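You operate a simulated robot arm through the tools that you are given. There is no shell and no other tool.

You are at the controls of a simulated robot arm. One attempt, no reset.

JOB
Seal the pink muffin in the vacuum box and set the day to THU.
Fine: vent shut; pump till the pin shows green.
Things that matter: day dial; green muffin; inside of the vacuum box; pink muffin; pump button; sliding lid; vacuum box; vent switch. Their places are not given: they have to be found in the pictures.

Only the result counts: the job must be done as asked and must still hold three seconds after the hand-in. Knocking over, shifting, dropping, spilling or breaking anything else fails it. Lids that push on must go on centred and level and be pressed home; caps that screw on are set level and turned clockwise until they are tight.

ROBOT AND FRAMES
A 7-joint arm with a two-finger parallel gripper, fixed in place. Base frame: the origin is on the floor under the middle of its stand, x ahead of it, y to its left, z up. Lengths are in mm, angles in degrees, forces in N, time in s.
It reaches about 910 mm from its shoulder. Its first joint turns from -166.0 to 166.0 degrees. Payload 3.43 kg.
The tool frame sits at the grasp point between the pads (the TCP): z along the fingers, y along the line on which they close. The tips reach 30 mm beyond it. Largest opening 94 mm; finger width 28, thickness 10; the body of the gripper, 50 by 96 mm, starts 55 mm behind the TCP.
Orientation is told as [roll, pitch, yaw] about the base's x, y, z axes, in that order, counted from this pose: with the fingers straight down and closing along the base's y, the tool's x points along the base's -x, its y along +y and its z along -z.

CONTROLS
- The arm moves only by the tool servo_tool. Its argument "moves" is one flat list of numbers, 7 for each row, row after row: the turn, a rotation vector about the base's x, y, z in degrees, then the shift along the base's x, y, z in mm, then the opening in per cent of the stroke, from 0 (shut) to 100 (fully open). In form: [ax, ay, az, dx, dy, dz, gripper, ax, ay, az, dx, dy, dz, gripper, ...]. A call has 1 to 20 rows; each row shifts and turns the commanded pose from where the row before left it. A row lasts 0.2 s, in which the tool goes at most 50 mm and 8.6 degrees; a call with a longer step from one row to the next is refused whole, and so is a gripper value outside its range. Where a pose cannot be reached the arm comes as near as it can. A force on the tool above 40 N (or 10 N above the force at the start of the call, whichever is more), or a blocked arm, ends the call early, and 0.2 s more pass. Each finger travels about 45 mm/s and halts on what it meets, pressing with about 30 N; the grip force reading is that of the motor and also rises with nothing between the fingers. The clock runs only during rows and for 0.2 s after the last one: add rows that do not move to give the fingers time. It gives the time, the measured TCP pose, the force on the tool (base axes), the opening and the grip force at its end, in the units of the frame above (readings bear some noise), with the torque about the TCP (base axes, N m) and any sound that the robot's microphone picked up.
- Cameras (640 x 400 px; columns grow to the right, rows downward): "scene" is fixed at [48.8, -499.7, 1827.8]; the picture's right is [0.17, -0.99, 0.00], its down [-0.75, -0.13, -0.64] and it looks along [0.64, 0.11, -0.76] (base axes); focal length 328 px, centre (320, 200). "wrist" rides on the gripper at [76, 14, -103] in the tool frame; the picture's right is [-0.18, 0.98, 0.00], its down [-0.75, -0.14, -0.64] and it looks along [-0.63, -0.12, 0.77] (tool axes); focal length 243 px, centre (320, 200).
- capture(camera): a new picture of that camera. It takes no simulated time.
- raise_lower(by): slides the trunk up (or, below 0, down) by that many mm; the arm rides with it, the base frame stays. It gives what a move gives, with no picture.
- point_at(camera, pixels): for up to 12 pixels [column, row] of the newest picture of that camera ("zoom" is the newest enlarged one), the place [x, y, z] in the base frame of the surface seen there, good to about 2 mm. It takes no simulated time.
- inspect(camera, box): a new picture of the part [left, top, right, bottom] of that camera's present view, enlarged. It takes no simulated time.
- job_done(): hands the job in; it is judged then, once.

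Unless the task says otherwise, let go and move clear before handing in.

The tools are called after ">>>" by a JSON object that holds its "api" and its "payload". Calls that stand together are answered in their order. servo_tool: Moves the arm, as the interface text tells. Its arguments: {"type":"object","properties":{"moves":{"type":"array"}},"required":["moves"]} The other tools are called the same way: raise_lower (by) moves the trunk up or down; capture (camera) takes a picture; point_at (camera, pixels) gives the place of the surface under pixels of a picture; inspect (camera, box) takes an enlarged picture of a part of a camera's view; job_done () hands the job in.

At the start:

```text
time_s: 0.0
eef_pos: [472.0, -273.6, 1395.1]
orientation: [0.0, -0.1, 0.1]
force: [0.2, -0.2, 0.6]
moment: [0.01, 0.0, -0.01]
opening: 94.0
gripper_force: 0.0
trunk travel left (down, up): [-575.0, 35.0]
```

scene: 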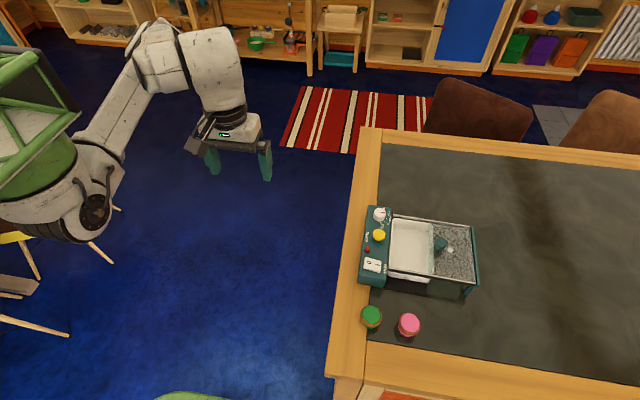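
wrist: 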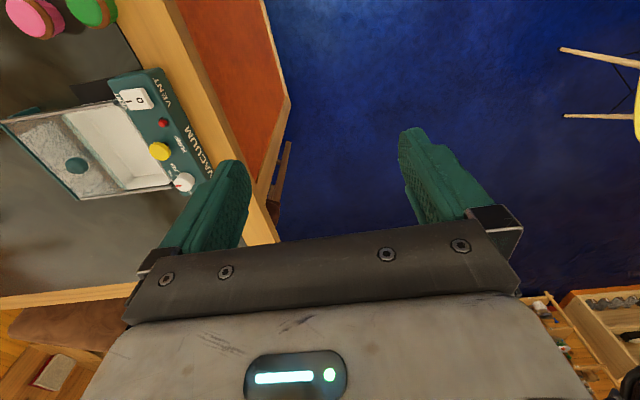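

The scene picture shows the vacuum box around (420,250), the pink muffin at (409,325) and the green one at (371,316). I'll enlarge the area and get positions.

>>> {"api": "inspect", "payload": {"camera": "scene", "box": [340, 190, 500, 350]}}

>>> {"api": "inspect", "payload": {"camera": "wrist", "box": [0, 0, 260, 220]}}

>>> {"api": "point_at", "payload": {"camera": "scene", "pixels": [[409, 321], [371, 312], [380, 235], [380, 214], [367, 249], [372, 265], [410, 250], [441, 243], [460, 265], [475, 290], [400, 345], [420, 305]]}}

```text
2.50 times, centred on (420, 270) of scene
```

zoom: 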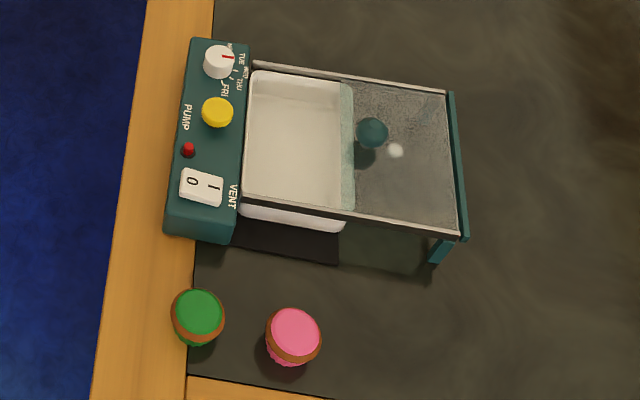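

```text
1.82 times, centred on (130, 110) of wrist
```

zoom: 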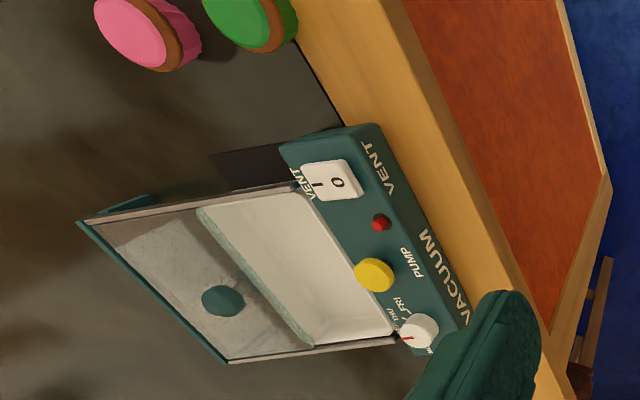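

```text
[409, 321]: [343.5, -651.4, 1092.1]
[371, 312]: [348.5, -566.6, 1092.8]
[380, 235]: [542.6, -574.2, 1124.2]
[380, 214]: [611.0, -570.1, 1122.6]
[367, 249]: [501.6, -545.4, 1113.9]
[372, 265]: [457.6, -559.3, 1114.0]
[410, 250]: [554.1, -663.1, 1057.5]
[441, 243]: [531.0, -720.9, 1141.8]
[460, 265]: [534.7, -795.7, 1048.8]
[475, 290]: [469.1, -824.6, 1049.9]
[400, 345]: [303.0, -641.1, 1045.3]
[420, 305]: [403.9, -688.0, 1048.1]
```

The zoom shows a panel with the day dial, yellow pump button, red pin and vent rocker; the lid sits open over the far half. I'll enlarge further for detail.

>>> {"api": "inspect", "payload": {"camera": "scene", "box": [355, 200, 405, 290]}}

>>> {"api": "inspect", "payload": {"camera": "wrist", "box": [100, 60, 220, 200]}}

>>> {"api": "inspect", "payload": {"camera": "scene", "box": [380, 205, 490, 300]}}

```text
4.44 times, centred on (380, 245) of scene
```

zoom: 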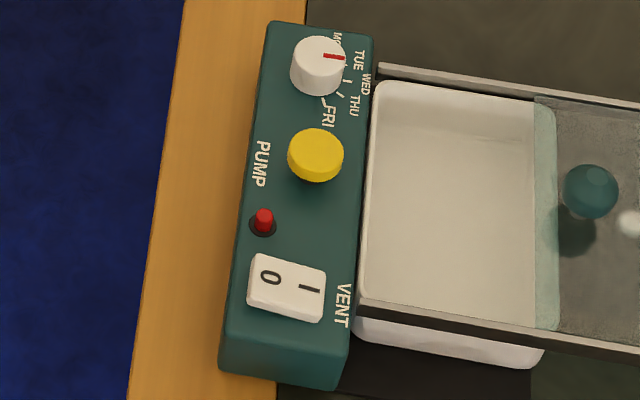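

```text
2.86 times, centred on (160, 130) of wrist
```

zoom: 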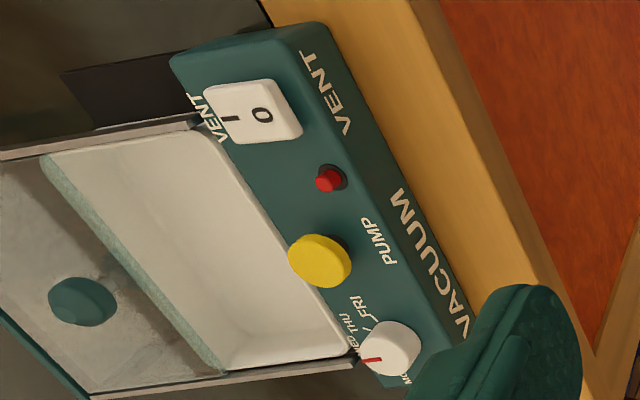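

```text
4.21 times, centred on (435, 252) of scene
```

zoom: 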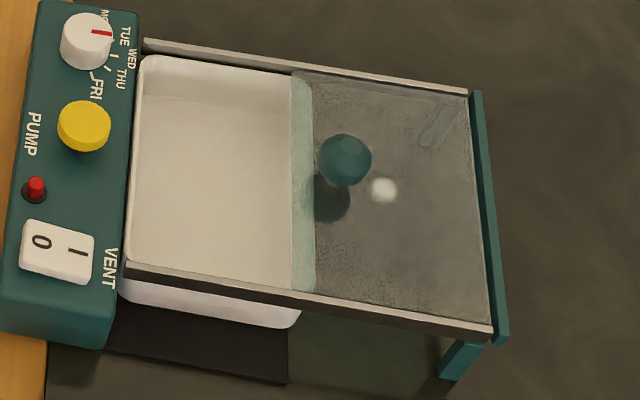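

Dial, pump, pin and vent are all on the panel near x 450–615, y ≈ -560, top z ≈ 1114. I'll fly the wrist camera nearer to the panel, staying well above it.

>>> {"api": "servo_tool", "payload": {"moves": [0, 0, 0, -3, -34, -20, 100, 0, 0, 0, -3, -34, -20, 100, 0, 0, 0, -3, -34, -20, 100, 0, 0, 0, -3, -34, -20, 100, 0, 0, 0, -3, -34, -20, 100, 0, 0, 0, -3, -34, -20, 100, 0, 0, 0, -3, -34, -20, 100, 0, 0, 0, -3, -34, -20, 100]}}

>>> {"api": "capture", "payload": {"camera": "wrist"}}

>>> {"api": "capture", "payload": {"camera": "scene"}}

```text
time_s: 1.8
eef_pos: [447.3, -545.8, 1232.7]
orientation: [0.1, -0.1, -0.1]
force: [-0.3, -0.1, -0.8]
moment: [-0.03, 0.02, 0.02]
opening: 94.0
gripper_force: 0.0
trunk travel left (down, up): [-575.0, 35.0]
```

```text
taken
```

wrist: 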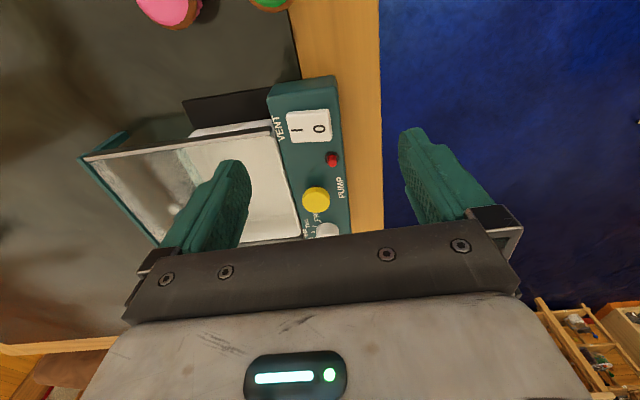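

```text
taken
```

scene: 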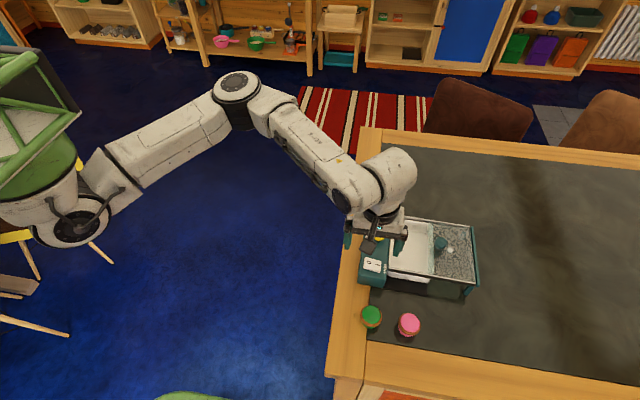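

The panel shows at columns 270–350; the dial is hidden behind the gripper near (325,230). I'll zoom on the vent, then shift forward to see the dial.

>>> {"api": "inspect", "payload": {"camera": "wrist", "box": [260, 70, 380, 240]}}

>>> {"api": "servo_tool", "payload": {"moves": [0, 0, 0, 40, 0, 10, 100, 0, 0, 0, 40, 0, 10, 100, 0, 0, 0, 40, 0, 0, 100]}}

>>> {"api": "inspect", "payload": {"camera": "wrist", "box": [220, 0, 400, 240]}}

```text
2.35 times, centred on (320, 155) of wrist
```

zoom: 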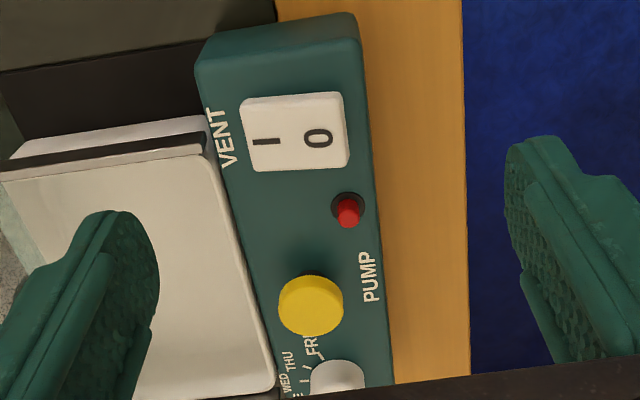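

```text
time_s: 2.6
eef_pos: [567.4, -546.4, 1257.1]
orientation: [0.0, 0.0, -0.1]
force: [0.2, 0.4, 0.1]
moment: [-0.02, -0.04, -0.03]
opening: 93.8
gripper_force: 0.1
trunk travel left (down, up): [-575.0, 35.0]
```

```text
1.67 times, centred on (310, 120) of wrist
```

zoom: 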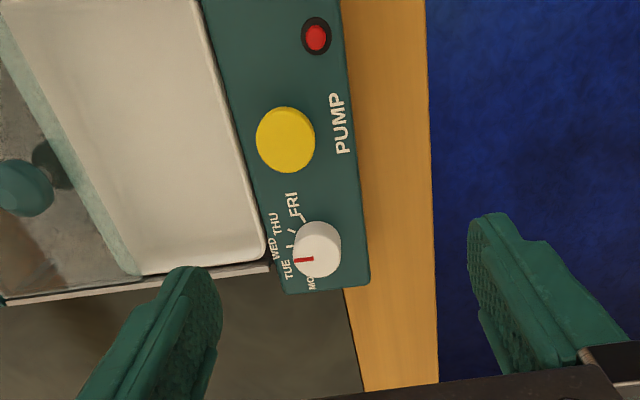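

The dial at (309,149) of the picture shows a red mark; I'll zoom in on the labels and take surface points.

>>> {"api": "inspect", "payload": {"camera": "wrist", "box": [285, 110, 335, 185]}}

>>> {"api": "inspect", "payload": {"camera": "scene", "box": [360, 200, 400, 225]}}

>>> {"api": "capture", "payload": {"camera": "wrist"}}

```text
5.33 times, centred on (310, 148) of wrist
```

zoom: 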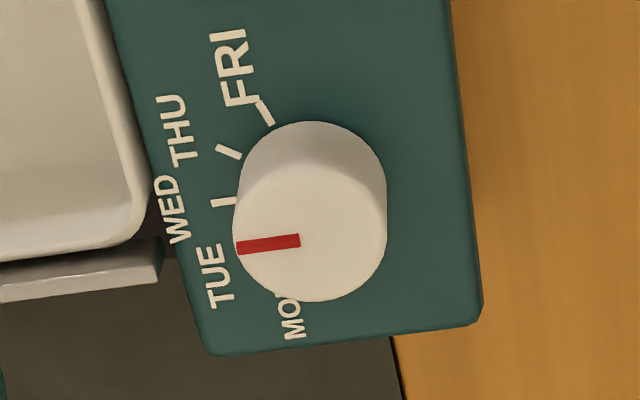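

```text
16.00 times, centred on (380, 212) of scene
```

zoom: 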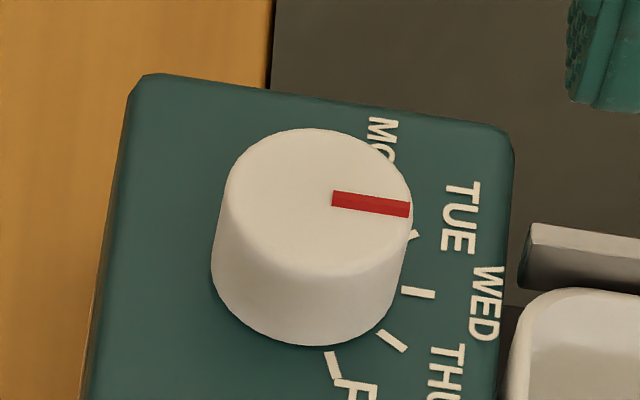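

```text
taken
```

wrist: 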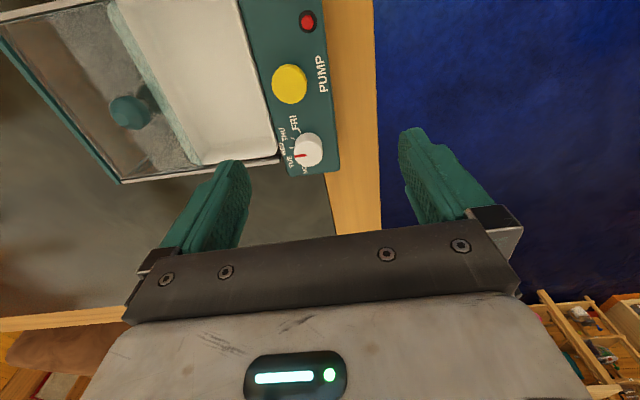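

The enlarged scene view shows the red pointer (332–410, 203) and ticks at (413,235), (417,292), (392,341), (332,362). I'll locate them in 3D to undo parallax.

>>> {"api": "point_at", "payload": {"camera": "zoom", "pixels": [[335, 200], [407, 209], [318, 200], [230, 190], [320, 132], [408, 195], [416, 236], [418, 292], [392, 341], [333, 365], [300, 265], [460, 215]]}}

```text
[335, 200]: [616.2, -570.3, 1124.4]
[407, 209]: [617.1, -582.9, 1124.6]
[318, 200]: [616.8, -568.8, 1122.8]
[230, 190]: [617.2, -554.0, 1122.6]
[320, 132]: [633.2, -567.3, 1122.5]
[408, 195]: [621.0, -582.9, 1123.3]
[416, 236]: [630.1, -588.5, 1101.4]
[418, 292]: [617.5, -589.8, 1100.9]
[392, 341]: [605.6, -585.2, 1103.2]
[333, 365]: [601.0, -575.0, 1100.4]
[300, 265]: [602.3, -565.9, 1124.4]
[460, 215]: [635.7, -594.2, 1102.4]
```

Pointer aims at -y from the knob centre (617,-569), matching the WED tick; THU is the next tick toward -x (clockwise from above, about 35°). Next I'll measure the basin, rails, lid, and vent.

>>> {"api": "inspect", "payload": {"camera": "scene", "box": [360, 200, 490, 300]}}

```text
4.00 times, centred on (425, 250) of scene
```

zoom: 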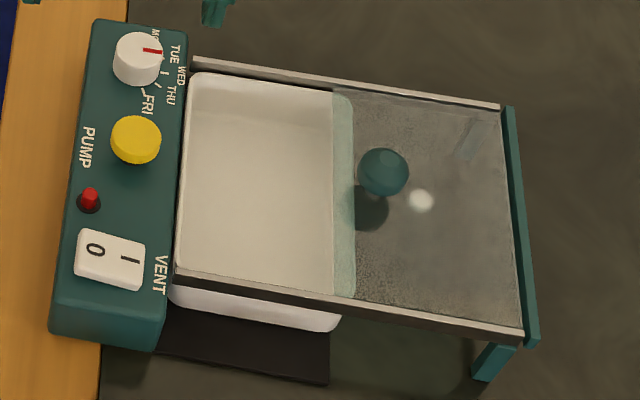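

>>> {"api": "point_at", "payload": {"camera": "zoom", "pixels": [[350, 77], [190, 62], [350, 300], [185, 272], [510, 330], [342, 180], [440, 250], [385, 165], [260, 180], [205, 100], [200, 250], [320, 270]]}}

>>> {"api": "point_at", "payload": {"camera": "zoom", "pixels": [[95, 250], [130, 258], [85, 275], [137, 285], [112, 232], [135, 135], [90, 192], [100, 300], [165, 200], [240, 320], [508, 220], [325, 100]]}}

```text
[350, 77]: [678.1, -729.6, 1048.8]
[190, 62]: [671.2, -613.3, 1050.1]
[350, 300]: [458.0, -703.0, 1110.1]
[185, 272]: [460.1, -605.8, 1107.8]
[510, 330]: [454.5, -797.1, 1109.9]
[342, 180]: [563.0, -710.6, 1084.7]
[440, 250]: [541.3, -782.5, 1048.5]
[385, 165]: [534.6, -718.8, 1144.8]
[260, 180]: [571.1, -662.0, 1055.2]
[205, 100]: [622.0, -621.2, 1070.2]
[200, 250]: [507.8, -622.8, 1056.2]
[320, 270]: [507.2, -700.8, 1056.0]
```

```text
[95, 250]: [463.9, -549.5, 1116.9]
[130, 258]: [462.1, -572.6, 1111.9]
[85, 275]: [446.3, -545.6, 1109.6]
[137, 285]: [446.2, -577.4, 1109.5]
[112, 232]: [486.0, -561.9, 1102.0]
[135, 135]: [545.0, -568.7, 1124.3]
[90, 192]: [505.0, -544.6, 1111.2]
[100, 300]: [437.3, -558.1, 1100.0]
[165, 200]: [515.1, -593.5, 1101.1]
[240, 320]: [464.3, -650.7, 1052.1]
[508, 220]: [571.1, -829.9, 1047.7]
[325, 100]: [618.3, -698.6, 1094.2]
```

The rocker's "0" end reads z≈1117 and its "I" end ≈1112, so "I" looks pressed (vent open). I'll get a closer wrist view of the basin, lid and rocker.

>>> {"api": "servo_tool", "payload": {"moves": [0, 0, 0, -32, -33, -4, 100, 0, 0, 0, -32, -33, -4, 100, 0, 0, 0, -32, -33, -4, 100, 0, 0, 0, -32, -33, -4, 100]}}

>>> {"api": "capture", "payload": {"camera": "wrist"}}

>>> {"api": "inspect", "payload": {"camera": "wrist", "box": [200, 0, 520, 230]}}

```text
time_s: 3.6
eef_pos: [439.3, -678.5, 1236.9]
orientation: [0.1, -0.1, 0.0]
force: [0.0, 0.4, 0.4]
moment: [-0.02, 0.04, 0.01]
opening: 93.8
gripper_force: 0.0
trunk travel left (down, up): [-575.0, 35.0]
```

```text
taken
```

wrist: 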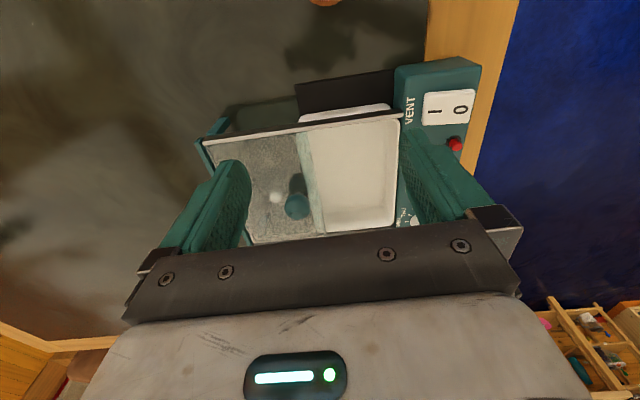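

```text
1.74 times, centred on (360, 115) of wrist
```

zoom: 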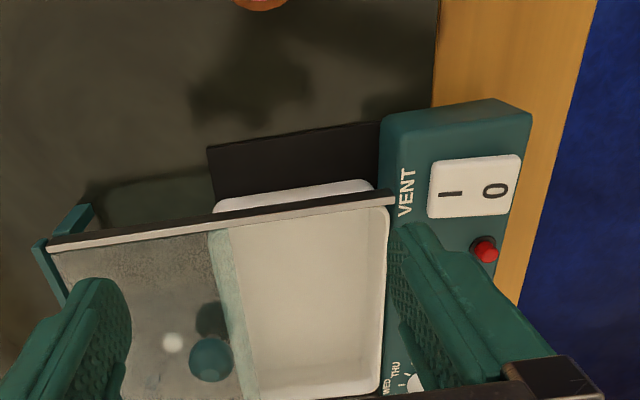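

The basin and lid are visible here (lid edge near zoom column 220). I'll measure points on lid edge, knob, rail and basin floor in this zoom.

>>> {"api": "point_at", "payload": {"camera": "zoom", "pixels": [[210, 358], [210, 345], [195, 360], [230, 350], [215, 290], [228, 240], [237, 350], [300, 300], [375, 360], [380, 220], [60, 240], [48, 262]]}}

>>> {"api": "point_at", "payload": {"camera": "zoom", "pixels": [[445, 195], [495, 190], [440, 165], [510, 160], [435, 215], [512, 210], [486, 250], [222, 227], [385, 200], [395, 205], [330, 215], [320, 140]]}}

```text
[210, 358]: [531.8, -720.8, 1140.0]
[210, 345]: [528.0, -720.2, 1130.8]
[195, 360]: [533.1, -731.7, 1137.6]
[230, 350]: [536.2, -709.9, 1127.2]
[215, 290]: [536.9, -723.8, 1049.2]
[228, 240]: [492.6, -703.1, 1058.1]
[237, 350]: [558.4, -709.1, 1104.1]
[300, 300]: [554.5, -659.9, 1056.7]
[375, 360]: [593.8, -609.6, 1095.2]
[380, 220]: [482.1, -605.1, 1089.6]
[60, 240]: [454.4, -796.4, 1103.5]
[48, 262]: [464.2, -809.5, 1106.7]
```

```text
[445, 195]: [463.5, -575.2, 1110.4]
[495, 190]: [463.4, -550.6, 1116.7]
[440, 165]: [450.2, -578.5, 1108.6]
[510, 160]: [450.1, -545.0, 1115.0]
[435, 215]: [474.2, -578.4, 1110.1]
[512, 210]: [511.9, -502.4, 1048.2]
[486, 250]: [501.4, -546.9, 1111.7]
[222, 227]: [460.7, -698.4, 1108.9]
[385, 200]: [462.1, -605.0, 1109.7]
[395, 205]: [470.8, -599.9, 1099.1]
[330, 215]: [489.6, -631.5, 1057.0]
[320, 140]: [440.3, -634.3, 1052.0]
```

Rocker "0" end is raised (z≈1117 vs 1110), so the vent is open now. Next I'll measure both muffins from the scene camera.

>>> {"api": "inspect", "payload": {"camera": "scene", "box": [350, 295, 430, 345]}}

```text
8.00 times, centred on (390, 320) of scene
```

zoom: 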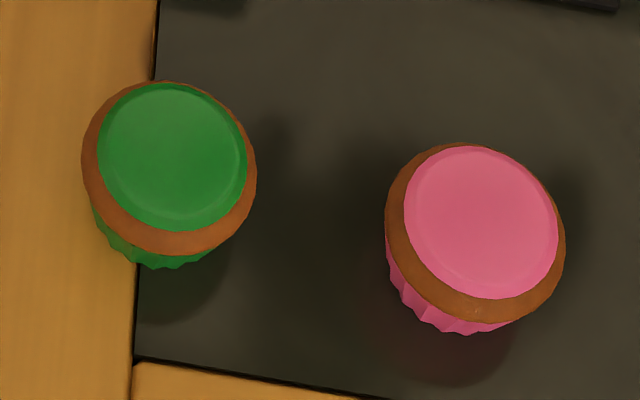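

>>> {"api": "point_at", "payload": {"camera": "zoom", "pixels": [[480, 222], [480, 152], [480, 290], [410, 210], [552, 235], [390, 215], [560, 250], [455, 305], [440, 325], [172, 157], [88, 150], [250, 180]]}}

```text
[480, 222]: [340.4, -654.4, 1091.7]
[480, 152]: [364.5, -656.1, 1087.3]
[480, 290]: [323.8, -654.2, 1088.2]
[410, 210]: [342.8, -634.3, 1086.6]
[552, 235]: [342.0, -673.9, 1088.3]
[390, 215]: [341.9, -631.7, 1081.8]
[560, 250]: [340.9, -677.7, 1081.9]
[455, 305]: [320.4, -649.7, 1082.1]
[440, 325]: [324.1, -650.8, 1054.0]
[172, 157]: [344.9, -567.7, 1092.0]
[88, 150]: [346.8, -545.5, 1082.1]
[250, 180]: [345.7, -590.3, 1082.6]
```

The pink muffin is centred near (343,-655), about 47 mm wide at z≈1081, and the green one near (345,-568). I'll narrow the gripper and move above the pink muffin.

>>> {"api": "servo_tool", "payload": {"moves": [0, 0, 0, -32.3, 7.6, 0, 72, 0, 0, 0, -32.3, 7.5, 0, 72, 0, 0, 0, -32.4, 7.5, 0, 72, 0, 0, 0, 0, 0, -35, 72, 0, 0, 0, 0, 0, -35, 72, 0, 0, 0, 0, 0, -30, 72, 0, 0, 0, 0, 0, 0, 72, 0, 0, 0, 0, 0, 0, 72]}}

>>> {"api": "capture", "payload": {"camera": "wrist"}}

>>> {"api": "inspect", "payload": {"camera": "scene", "box": [330, 260, 470, 360]}}

```text
time_s: 5.4
eef_pos: [343.3, -653.7, 1137.6]
orientation: [-0.1, 0.0, 0.0]
force: [-0.3, -0.5, -0.4]
moment: [-0.01, 0.0, 0.0]
opening: 67.6
gripper_force: 0.0
trunk travel left (down, up): [-575.0, 35.0]
```

```text
taken
```

wrist: 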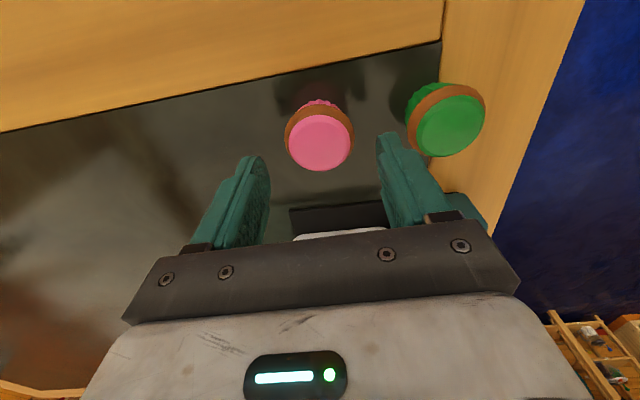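

```text
4.00 times, centred on (400, 310) of scene
```

zoom: 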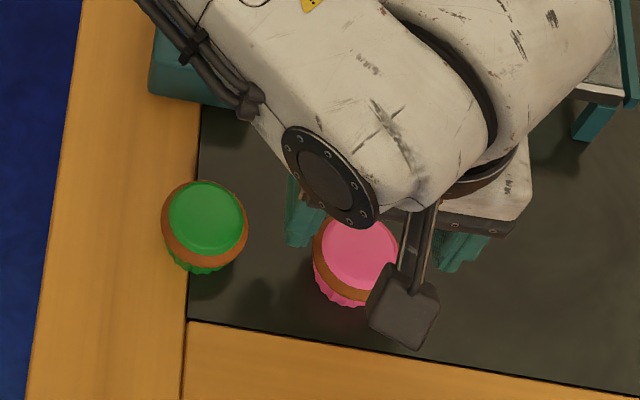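

The pink muffin (320,140) sits between the fingertips (250,160) and (390,135). I'll verify alignment with surface points before lowering.

>>> {"api": "point_at", "payload": {"camera": "wrist", "pixels": [[320, 142], [287, 140], [353, 140], [320, 168], [320, 117], [449, 126], [411, 130], [250, 165], [395, 140], [345, 216]]}}

```text
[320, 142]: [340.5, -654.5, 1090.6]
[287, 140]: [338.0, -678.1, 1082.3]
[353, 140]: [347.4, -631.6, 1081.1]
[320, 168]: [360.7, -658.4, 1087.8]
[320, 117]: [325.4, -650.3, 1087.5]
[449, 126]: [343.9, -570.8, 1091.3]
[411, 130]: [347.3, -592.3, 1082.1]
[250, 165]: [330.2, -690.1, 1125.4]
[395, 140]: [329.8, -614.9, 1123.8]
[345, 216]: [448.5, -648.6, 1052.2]
```

Alignment agrees within 1–2 mm. Lowering 56 mm and closing on the muffin.

>>> {"api": "servo_tool", "payload": {"moves": [0, 0, 0, 0, 0, -25, 72, 0, 0, 0, 0, 0, -20, 72, 0, 0, 0, 0, 0, -10, 72, 0, 0, 0, 0, 0, 0, 72]}}

>>> {"api": "capture", "payload": {"camera": "wrist"}}

```text
time_s: 6.4
eef_pos: [342.4, -655.2, 1082.1]
orientation: [0.0, 0.0, 0.0]
force: [-0.7, -0.7, -0.6]
moment: [0.02, -0.03, -0.01]
opening: 67.7
gripper_force: 0.0
trunk travel left (down, up): [-575.0, 35.0]
```

```text
taken
```

wrist: 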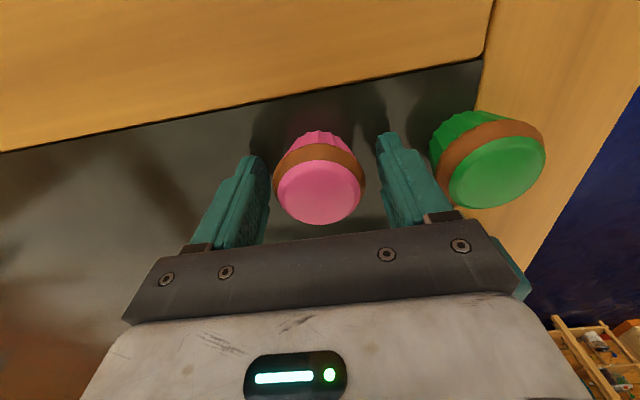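

The muffin is between the pads, well clear of the green one. Closing gently.

>>> {"api": "servo_tool", "payload": {"moves": [0, 0, 0, 0, 0, 0, 55, 0, 0, 0, 0, 0, 0, 45, 0, 0, 0, 0, 0, 0, 45, 0, 0, 0, 0, 0, 0, 45]}}

>>> {"api": "capture", "payload": {"camera": "wrist"}}

```text
time_s: 7.4
eef_pos: [341.6, -653.5, 1083.4]
orientation: [-0.1, 0.0, 0.0]
force: [-0.2, -0.5, -0.8]
moment: [0.0, -0.02, -0.01]
opening: 48.6
gripper_force: 29.5
trunk travel left (down, up): [-575.0, 35.0]
```

```text
taken
```

wrist: 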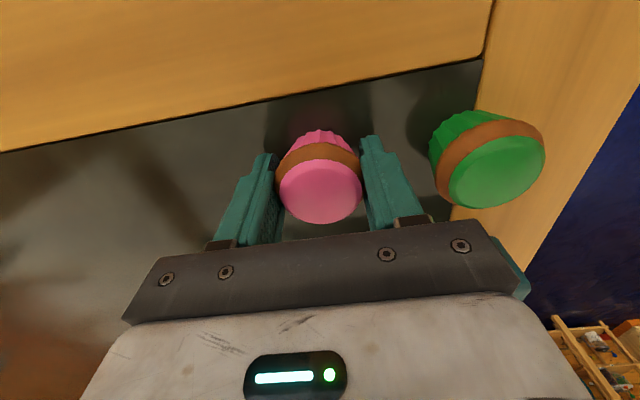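

Grip holds at 48.6 mm with 29.5 N. I'll lift straight up and check the hold.

>>> {"api": "servo_tool", "payload": {"moves": [0, 0, 0, 0, 0, 15, 45, 0, 0, 0, 0, 0, 30, 45, 0, 0, 0, 0, 0, 40, 45, 0, 0, 0, 0, 0, 41, 45, 0, 0, 0, 0, 0, 0, 45]}}

>>> {"api": "capture", "payload": {"camera": "wrist"}}

>>> {"api": "inspect", "payload": {"camera": "scene", "box": [340, 190, 500, 350]}}

```text
time_s: 8.6
eef_pos: [341.8, -654.4, 1209.9]
orientation: [0.0, 0.0, 0.0]
force: [-0.5, 0.8, -0.1]
moment: [-0.04, 0.01, 0.02]
opening: 48.5
gripper_force: 30.1
trunk travel left (down, up): [-575.0, 35.0]
```

```text
taken
```

wrist: 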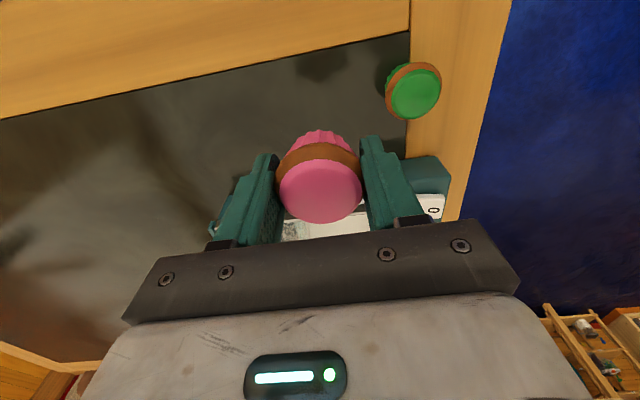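

```text
2.50 times, centred on (420, 270) of scene
```

zoom: 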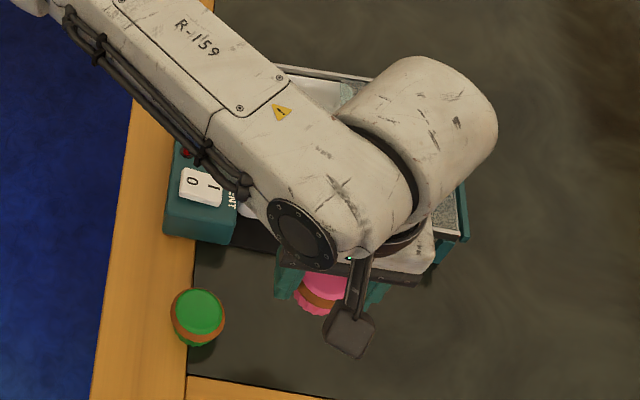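

The muffin is lifted cleanly. Moving it forward over the basin at z 1210.

>>> {"api": "servo_tool", "payload": {"moves": [0, 0, 0, 40, 0, 0, 45, 0, 0, 0, 40, 0, 0, 45, 0, 0, 0, 40, 0, 0, 45, 0, 0, 0, 40, 0, 0, 45, 0, 0, 0, 38, 0, 0, 45, 0, 0, 0, 0, 0, 0, 45]}}

>>> {"api": "capture", "payload": {"camera": "wrist"}}

>>> {"api": "inspect", "payload": {"camera": "scene", "box": [340, 180, 500, 300]}}

```text
time_s: 10.0
eef_pos: [542.0, -655.5, 1208.3]
orientation: [0.0, 0.0, 0.0]
force: [-0.5, 0.6, -0.6]
moment: [0.0, 0.02, -0.02]
opening: 48.4
gripper_force: 29.9
trunk travel left (down, up): [-575.0, 35.0]
```

```text
taken
```

wrist: 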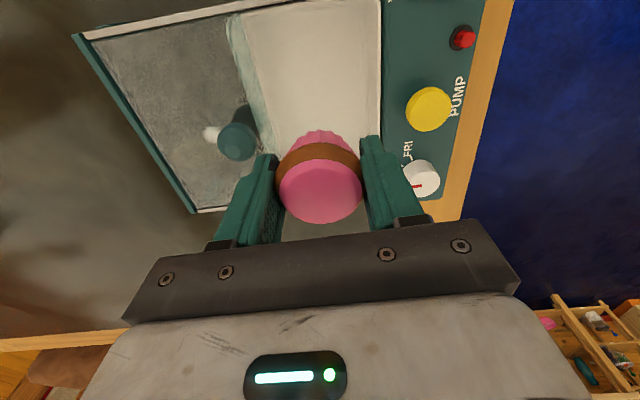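

```text
3.33 times, centred on (420, 240) of scene
```

zoom: 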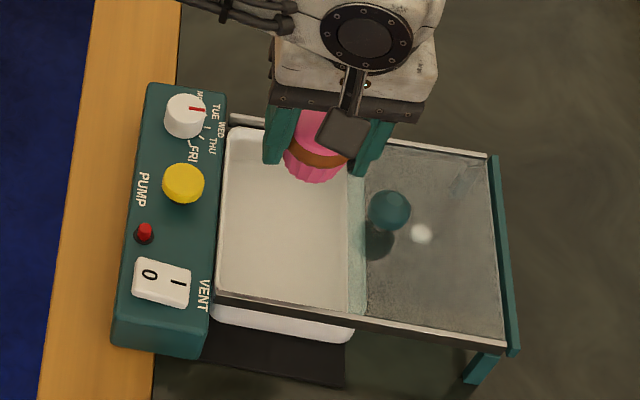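

Now the far rail and lid edges are visible; I'll measure these from the scene zoom and the wrist picture before lowering.

>>> {"api": "point_at", "payload": {"camera": "zoom", "pixels": [[450, 150], [480, 155], [235, 118], [255, 123], [240, 135], [350, 250], [358, 250], [364, 250], [215, 290], [340, 305], [495, 240], [505, 250]]}}

>>> {"api": "point_at", "payload": {"camera": "wrist", "pixels": [[240, 60], [248, 60], [228, 50], [236, 140], [220, 211], [200, 209], [375, 60], [300, 5], [379, 100], [383, 100], [120, 130], [90, 35]]}}

```text
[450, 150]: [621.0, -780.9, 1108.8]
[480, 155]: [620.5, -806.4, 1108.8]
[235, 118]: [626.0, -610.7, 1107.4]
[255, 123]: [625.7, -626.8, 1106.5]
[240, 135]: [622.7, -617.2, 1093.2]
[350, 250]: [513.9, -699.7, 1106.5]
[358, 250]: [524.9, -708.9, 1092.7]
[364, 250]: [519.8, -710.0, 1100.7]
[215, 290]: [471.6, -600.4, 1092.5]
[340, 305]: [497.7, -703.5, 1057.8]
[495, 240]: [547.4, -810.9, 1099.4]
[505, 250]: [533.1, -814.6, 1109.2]
```

```text
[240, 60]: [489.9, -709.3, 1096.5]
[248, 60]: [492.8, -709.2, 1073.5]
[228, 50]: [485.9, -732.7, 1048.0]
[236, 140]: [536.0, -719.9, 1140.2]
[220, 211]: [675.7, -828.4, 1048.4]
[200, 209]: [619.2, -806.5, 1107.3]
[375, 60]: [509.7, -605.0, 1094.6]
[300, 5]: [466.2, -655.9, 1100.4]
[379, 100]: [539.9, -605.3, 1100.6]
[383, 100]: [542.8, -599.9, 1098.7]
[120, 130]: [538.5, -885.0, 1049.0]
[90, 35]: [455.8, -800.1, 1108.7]
```

Rails lie at x≈460 and 622, the basin spans y -605 to -709, and the lid edge is at y≈-700. I'll shift 2.5 mm toward the panel and lower the muffin to just above the floor (z≈1056).

>>> {"api": "servo_tool", "payload": {"moves": [0, 0, 0, 0, 2.5, -35, 45, 0, 0, 0, 0, 0, -35, 45, 0, 0, 0, 0, 0, -25, 45, 0, 0, 0, 0, 0, -15, 45, 0, 0, 0, 0, 0, -5, 45, 0, 0, 0, 0, 0, 0, 45]}}

>>> {"api": "capture", "payload": {"camera": "wrist"}}

>>> {"api": "inspect", "payload": {"camera": "scene", "box": [340, 180, 500, 300]}}

```text
time_s: 11.4
eef_pos: [541.6, -652.7, 1095.0]
orientation: [-0.1, 0.2, 0.0]
force: [0.1, -0.5, -1.0]
moment: [-0.02, 0.0, 0.0]
opening: 48.4
gripper_force: 30.2
trunk travel left (down, up): [-575.0, 35.0]
```

```text
taken
```

wrist: 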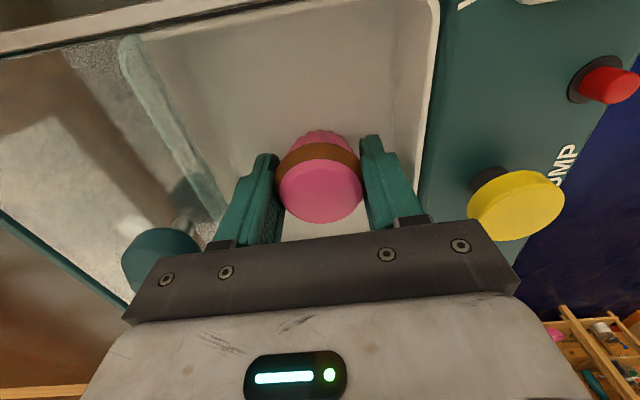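

```text
3.33 times, centred on (420, 240) of scene
```

zoom: 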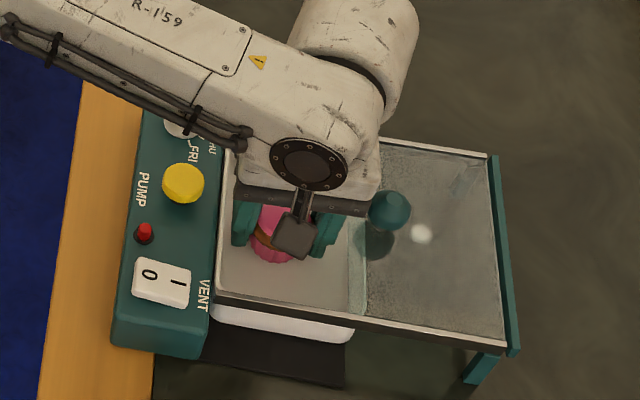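

The muffin is in the basin, still about 3 mm off the floor. I'll ease down in 1 mm steps until the floor is felt.

>>> {"api": "servo_tool", "payload": {"moves": [0, 0, 0, 0, 0, -1, 45, 0, 0, 0, 0, 0, -1, 45, 0, 0, 0, 0, 0, 0, 45]}}

```text
time_s: 12.2
eef_pos: [541.6, -652.2, 1093.2]
orientation: [0.0, 0.0, 0.1]
force: [0.3, 0.1, -0.7]
moment: [0.02, 0.0, 0.04]
opening: 48.2
gripper_force: 30.3
trunk travel left (down, up): [-575.0, 35.0]
```

>>> {"api": "servo_tool", "payload": {"moves": [0, 0, 0, 0, 0, -1, 45, 0, 0, 0, 0, 0, 0, 45]}}

```text
time_s: 12.8
eef_pos: [541.0, -651.9, 1092.2]
orientation: [0.0, 0.0, 0.0]
force: [-0.6, -0.2, -0.6]
moment: [-0.02, 0.01, 0.03]
opening: 48.3
gripper_force: 30.2
trunk travel left (down, up): [-575.0, 35.0]
```

>>> {"api": "servo_tool", "payload": {"moves": [0, 0, 0, 0, 0, -1, 45, 0, 0, 0, 0, 0, 0, 45]}}

>>> {"api": "inspect", "payload": {"camera": "wrist", "box": [220, 80, 420, 240]}}

```text
time_s: 13.4
eef_pos: [541.0, -652.2, 1090.6]
orientation: [-0.2, -0.1, 0.0]
force: [-0.6, 0.4, 4.8]
moment: [-0.07, -0.03, 0.02]
opening: 48.2
gripper_force: 30.0
trunk travel left (down, up): [-575.0, 35.0]
```

```text
2.50 times, centred on (320, 160) of wrist
```

zoom: 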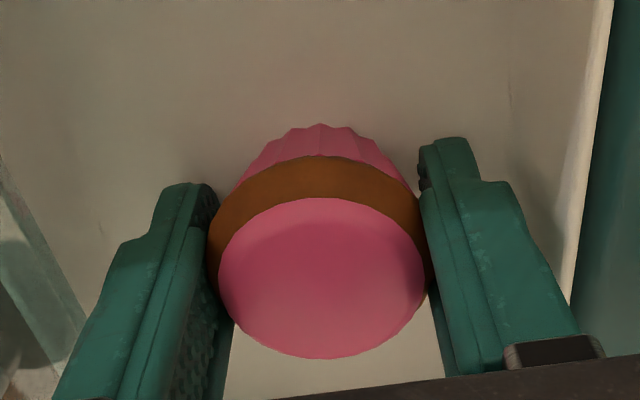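

A 4.8 N upward force shows the muffin is on the basin floor. I'll open modestly to 62 % (58 mm) so the fingers stay clear of the walls.

>>> {"api": "servo_tool", "payload": {"moves": [0, 0, 0, 0, 0, 0, 55, 0, 0, 0, 0, 0, 0, 62, 0, 0, 0, 0, 0, 0, 62]}}

>>> {"api": "inspect", "payload": {"camera": "wrist", "box": [220, 80, 420, 240]}}

```text
time_s: 14.2
eef_pos: [540.8, -651.5, 1090.2]
orientation: [-0.1, 0.0, 0.0]
force: [0.5, 0.2, 0.1]
moment: [0.02, 0.01, -0.01]
opening: 58.3
gripper_force: 0.0
trunk travel left (down, up): [-575.0, 35.0]
```

```text
2.50 times, centred on (320, 160) of wrist
```

zoom: 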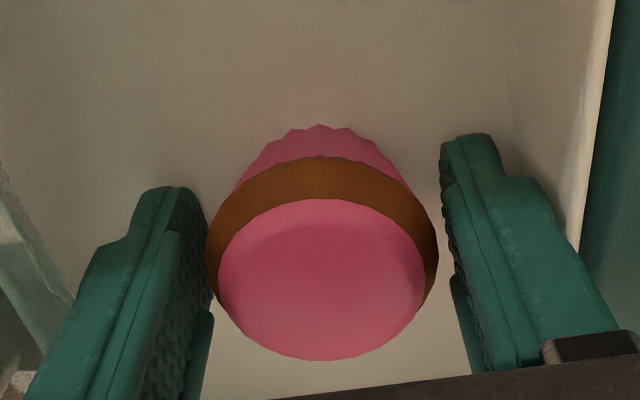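

The muffin stands free between the fingers. Rising straight up 110 mm.

>>> {"api": "servo_tool", "payload": {"moves": [0, 0, 0, 0, 0, 15, 62, 0, 0, 0, 0, 0, 25, 62, 0, 0, 0, 0, 0, 35, 62, 0, 0, 0, 0, 0, 35, 62, 0, 0, 0, 0, 0, 0, 62]}}

>>> {"api": "capture", "payload": {"camera": "wrist"}}

>>> {"api": "inspect", "payload": {"camera": "scene", "box": [340, 180, 500, 300]}}

```text
time_s: 15.4
eef_pos: [541.0, -651.1, 1200.2]
orientation: [-0.1, 0.0, 0.0]
force: [0.6, 0.5, -0.4]
moment: [-0.06, 0.03, 0.01]
opening: 58.3
gripper_force: 0.1
trunk travel left (down, up): [-575.0, 35.0]
```

```text
taken
```

wrist: 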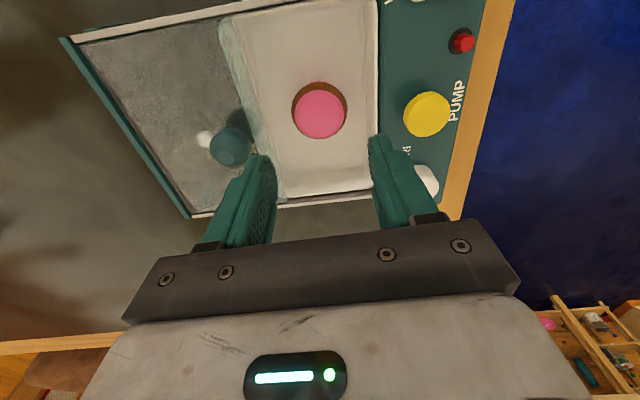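

```text
3.33 times, centred on (420, 240) of scene
```

zoom: 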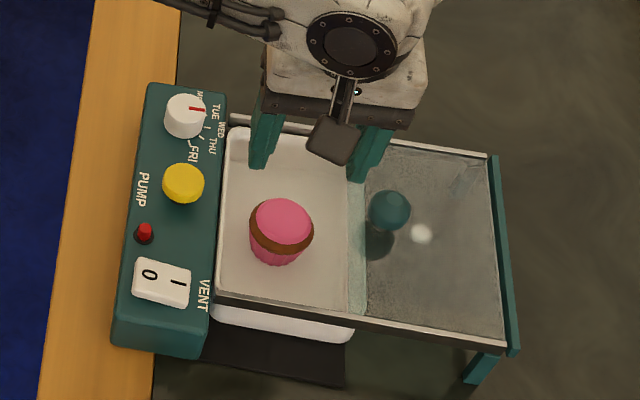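

The pink muffin stands upright in the basin. Now I'll measure its top height and the lid knob's outline.

>>> {"api": "point_at", "payload": {"camera": "wrist", "pixels": [[320, 114], [230, 145], [213, 145], [249, 145], [230, 128], [230, 160], [240, 120], [240, 60], [226, 60], [192, 216], [150, 125], [427, 113]]}}

>>> {"api": "point_at", "payload": {"camera": "zoom", "pixels": [[389, 205], [371, 210], [409, 212], [389, 192], [389, 225], [282, 220], [355, 190], [349, 280], [184, 180], [145, 229], [148, 274], [180, 284]]}}

```text
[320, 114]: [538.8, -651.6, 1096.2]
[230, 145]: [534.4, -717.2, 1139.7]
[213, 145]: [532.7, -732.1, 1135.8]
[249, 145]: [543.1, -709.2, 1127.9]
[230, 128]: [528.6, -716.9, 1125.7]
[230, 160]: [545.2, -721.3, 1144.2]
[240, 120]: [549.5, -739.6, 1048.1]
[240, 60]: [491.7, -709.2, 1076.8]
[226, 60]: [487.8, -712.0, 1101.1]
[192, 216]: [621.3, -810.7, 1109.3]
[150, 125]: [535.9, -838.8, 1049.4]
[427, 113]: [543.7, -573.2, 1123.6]
```

```text
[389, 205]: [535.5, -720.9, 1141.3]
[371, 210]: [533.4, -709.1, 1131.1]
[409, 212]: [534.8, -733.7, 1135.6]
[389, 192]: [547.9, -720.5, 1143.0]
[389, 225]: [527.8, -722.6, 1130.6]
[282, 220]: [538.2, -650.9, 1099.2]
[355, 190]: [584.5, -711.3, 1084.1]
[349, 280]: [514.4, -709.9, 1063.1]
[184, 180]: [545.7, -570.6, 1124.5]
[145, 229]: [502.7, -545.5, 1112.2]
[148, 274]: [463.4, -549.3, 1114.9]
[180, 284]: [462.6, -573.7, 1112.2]
```

Muffin top is ≈1099, below the lid. The knob is a ball about 25 mm wide centred near (541,-721,1131). I'll move above it and lower so that the tips stay about 4 mm above the lid.

>>> {"api": "servo_tool", "payload": {"moves": [0, 0, 0, 0, -34, 0, 55, 0, 0, 0, 0, -34.5, 0, 55, 0, 0, 0, 0, 0, -25, 55, 0, 0, 0, 0, 0, -20, 55, 0, 0, 0, 0, 0, -13, 55, 0, 0, 0, 0, 0, 0, 55]}}

>>> {"api": "capture", "payload": {"camera": "wrist"}}

>>> {"api": "inspect", "payload": {"camera": "scene", "box": [380, 180, 500, 280]}}

```text
time_s: 16.4
eef_pos: [537.7, -690.7, 1173.0]
orientation: [-1.1, -0.4, -0.3]
force: [-3.6, 4.0, 15.3]
moment: [-0.38, 0.05, -0.08]
opening: 49.5
gripper_force: 0.0
out of reach, approached as far as the arm can: row 2
trunk travel left (down, up): [-575.0, 35.0]
stopped in row 4: the force on the tool passed its limit at 54 N (the readings are from after the stop); the commanded pose is now the measured one
```

```text
taken
```

wrist: 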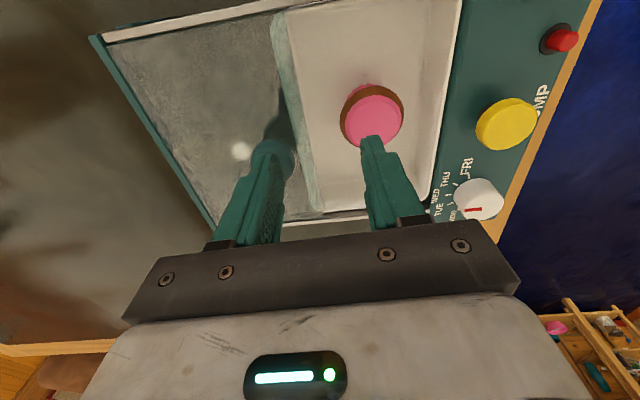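

```text
4.00 times, centred on (440, 230) of scene
```

zoom: 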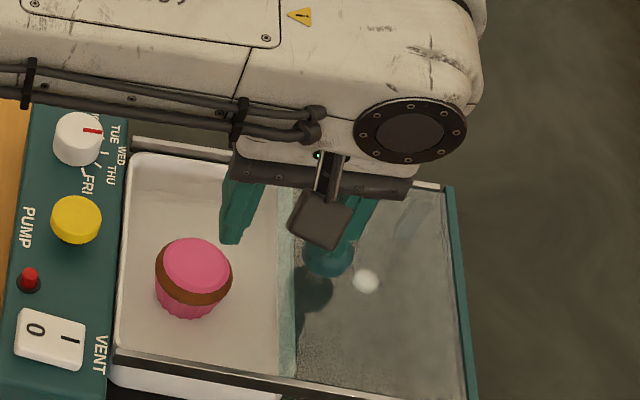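

The arm ran out of reach at row 2 and then the left finger came down on the knob top (54 N). I'll lift off straight away, then check the shoulder height and the lid.

>>> {"api": "servo_tool", "payload": {"moves": [0, 0, 0, 0, 0, 20, 55, 0, 0, 0, 0, 5, 25, 55, 0, 0, 0, 0, 0, 0, 55]}}

>>> {"api": "capture", "payload": {"camera": "scene"}}

>>> {"api": "capture", "payload": {"camera": "wrist"}}

>>> {"api": "inspect", "payload": {"camera": "scene", "box": [380, 180, 500, 280]}}

```text
time_s: 17.2
eef_pos: [538.0, -684.7, 1215.3]
orientation: [-0.8, -0.3, -0.2]
force: [0.5, 0.1, 0.4]
moment: [-0.03, 0.03, 0.02]
opening: 51.6
gripper_force: 0.0
trunk travel left (down, up): [-575.0, 35.0]
```

```text
taken
```

scene: 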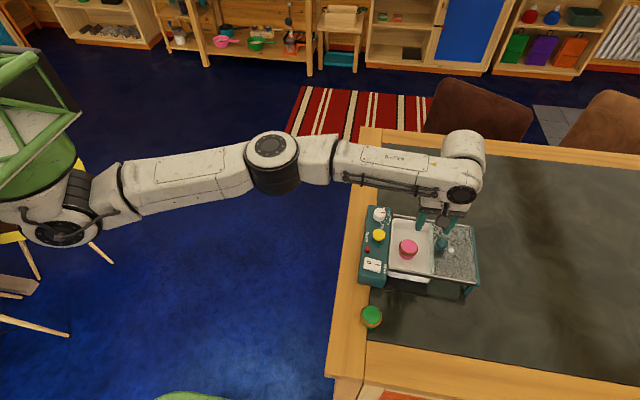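

```text
taken
```

wrist: 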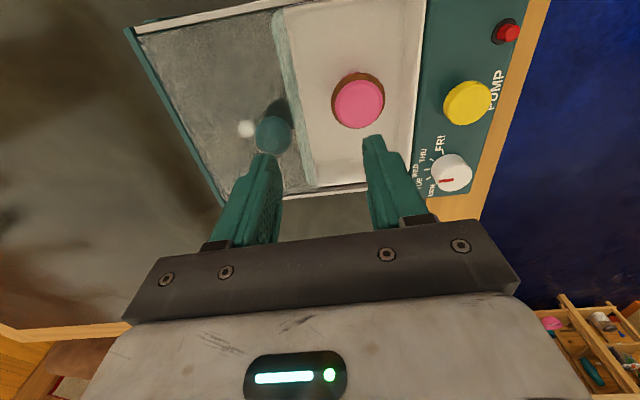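

```text
4.00 times, centred on (440, 230) of scene
```

zoom: 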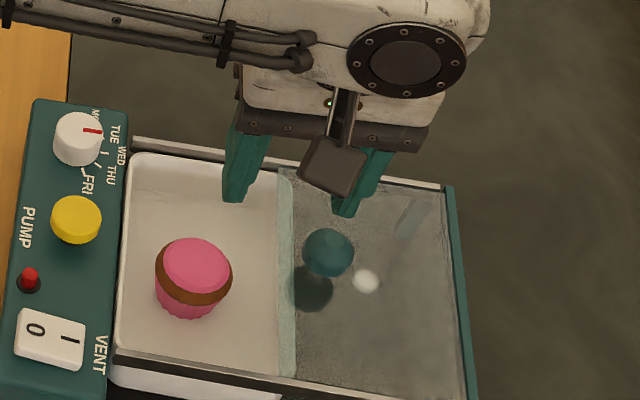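

Everything looks in place. I'll measure the arm's joints from the scene picture to choose a better trunk height.

>>> {"api": "point_at", "payload": {"camera": "scene", "pixels": [[75, 200], [65, 232], [105, 195], [130, 190], [200, 178], [270, 148], [320, 150], [400, 165], [463, 145], [462, 193], [30, 190]]}}

>>> {"api": "point_at", "payload": {"camera": "zoom", "pixels": [[330, 245], [305, 255], [352, 258], [330, 232], [280, 320], [195, 265]]}}

```text
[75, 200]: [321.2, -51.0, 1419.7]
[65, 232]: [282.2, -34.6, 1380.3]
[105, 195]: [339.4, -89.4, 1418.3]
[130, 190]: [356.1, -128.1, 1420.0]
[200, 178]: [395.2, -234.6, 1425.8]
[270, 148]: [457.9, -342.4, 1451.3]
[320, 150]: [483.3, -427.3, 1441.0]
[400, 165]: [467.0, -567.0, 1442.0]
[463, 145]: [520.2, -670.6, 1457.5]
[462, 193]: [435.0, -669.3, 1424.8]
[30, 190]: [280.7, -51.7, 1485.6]
```

```text
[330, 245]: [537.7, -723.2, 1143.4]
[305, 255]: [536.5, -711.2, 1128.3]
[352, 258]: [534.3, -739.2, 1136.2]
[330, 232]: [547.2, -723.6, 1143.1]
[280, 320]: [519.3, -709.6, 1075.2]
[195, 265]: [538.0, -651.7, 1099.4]
```

The shoulder sits near (300,-40,1390), so the knob is just beyond reach with the fingers straight down; tilting the fingers outward will bring it in reach. I'll back off to a clear spot and yaw -90° so the fingers close along x.

>>> {"api": "servo_tool", "payload": {"moves": [0.5, 0.2, 0.1, -10, 30, 12, 55, 0.5, 0.2, 0.1, -10, 30, 12, 55, 0, 0, 0, -9, 30, 12, 55, 0, 0, 0, -9, 30, 9, 55, 0, 0, -8, 0, 0, 0, 55, 0, 0, -8.2, 0, 0, 0, 55, 0, 0, -8.2, 0, 0, 0, 55, 0, 0, -8.2, 0, 0, 0, 55, 0, 0, -8.2, 0, 0, 0, 55, 0, 0, -8.2, 0, 0, 0, 55, 0, 0, -8.2, 0, 0, 0, 55, 0, 0, -8.2, 0, 0, 0, 55, 0, 0, -8.2, 0, 0, 0, 55, 0, 0, -8.2, 0, 0, 0, 55, 0, 0, -8.2, 0, 0, 0, 55, 0, 0, 0, 0, 0, 0, 55]}}

>>> {"api": "capture", "payload": {"camera": "wrist"}}

>>> {"api": "capture", "payload": {"camera": "scene"}}

```text
time_s: 20.6
eef_pos: [498.8, -565.7, 1262.5]
orientation: [0.0, 0.1, -90.2]
force: [0.4, -0.9, 0.2]
moment: [-0.01, -0.01, -0.01]
opening: 51.6
gripper_force: 0.0
trunk travel left (down, up): [-575.0, 35.0]
```

```text
taken
```

wrist: 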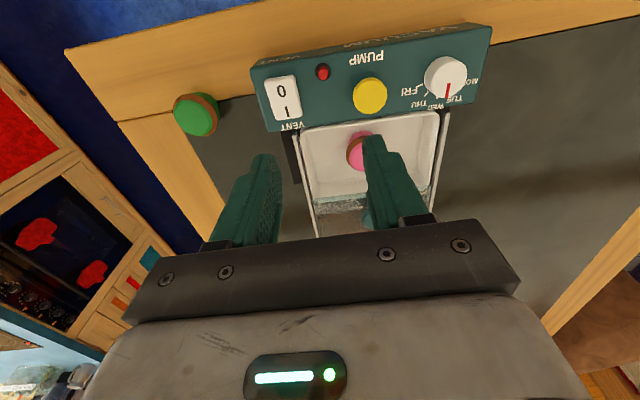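

```text
taken
```

scene: 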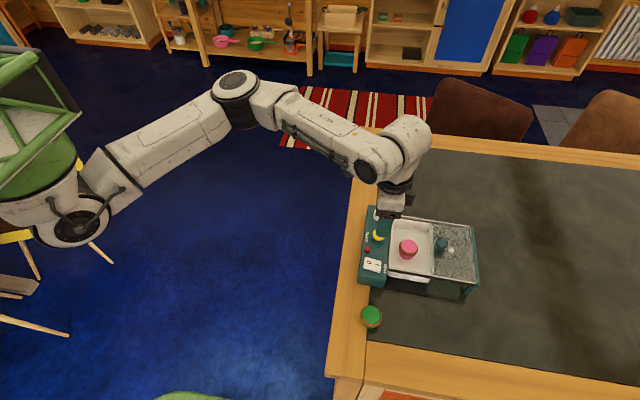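

Yaw is at -90° with no trouble. Now I'll tilt the fingers 30° outward (toward -y) while moving to a standoff above the knob.

>>> {"api": "servo_tool", "payload": {"moves": [-7.5, 0, 0, 10, -29, -12, 55, -7.5, 0, 0, 10, -29, -16, 55, -7.5, 0, 0, 10, -29, -16, 55, -7.5, 0, 0, 10.5, -30, -16, 55, 0, 0, 0, 0, 0, 0, 55]}}

>>> {"api": "capture", "payload": {"camera": "wrist"}}

>>> {"api": "inspect", "payload": {"camera": "scene", "box": [360, 180, 500, 300]}}

```text
time_s: 21.8
eef_pos: [539.2, -683.1, 1201.5]
orientation: [0.1, -30.1, -90.0]
force: [0.9, 0.4, 0.4]
moment: [0.03, -0.02, 0.03]
opening: 51.8
gripper_force: 0.0
trunk travel left (down, up): [-575.0, 35.0]
```

```text
taken
```

wrist: 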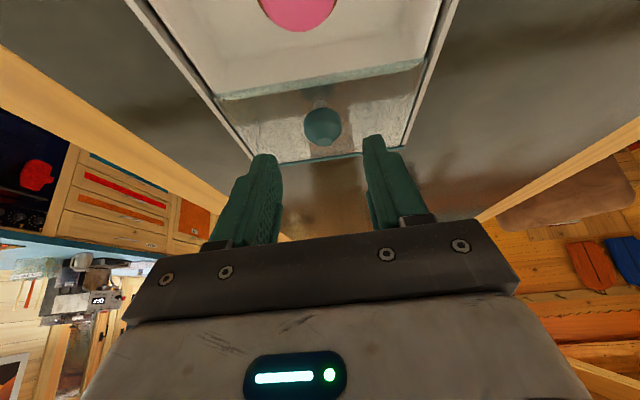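

```text
3.33 times, centred on (430, 240) of scene
```

zoom: 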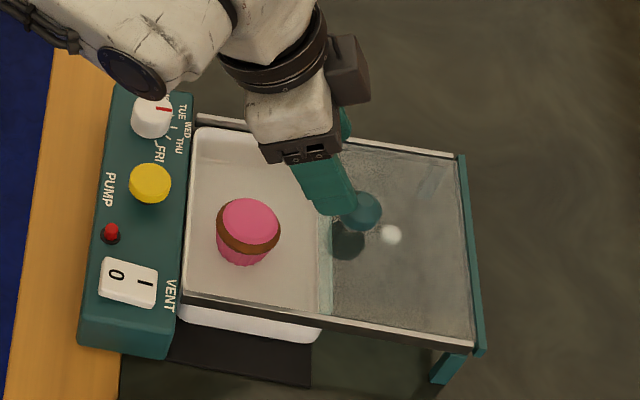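

The knob appears at (322,127) between the fingertips (268,160) and (375,140). I'll measure it exactly from this side.

>>> {"api": "point_at", "payload": {"camera": "wrist", "pixels": [[322, 127], [306, 127], [339, 127], [322, 113], [322, 142], [322, 103], [265, 165], [376, 148], [230, 120], [400, 120], [320, 80]]}}

```text
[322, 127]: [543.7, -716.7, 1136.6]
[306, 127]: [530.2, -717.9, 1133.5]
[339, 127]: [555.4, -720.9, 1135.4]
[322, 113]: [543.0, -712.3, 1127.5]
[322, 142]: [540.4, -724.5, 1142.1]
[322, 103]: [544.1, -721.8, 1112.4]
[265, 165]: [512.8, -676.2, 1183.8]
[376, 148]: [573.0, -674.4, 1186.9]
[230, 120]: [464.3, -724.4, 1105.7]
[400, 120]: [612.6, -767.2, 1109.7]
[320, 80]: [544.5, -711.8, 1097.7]
```

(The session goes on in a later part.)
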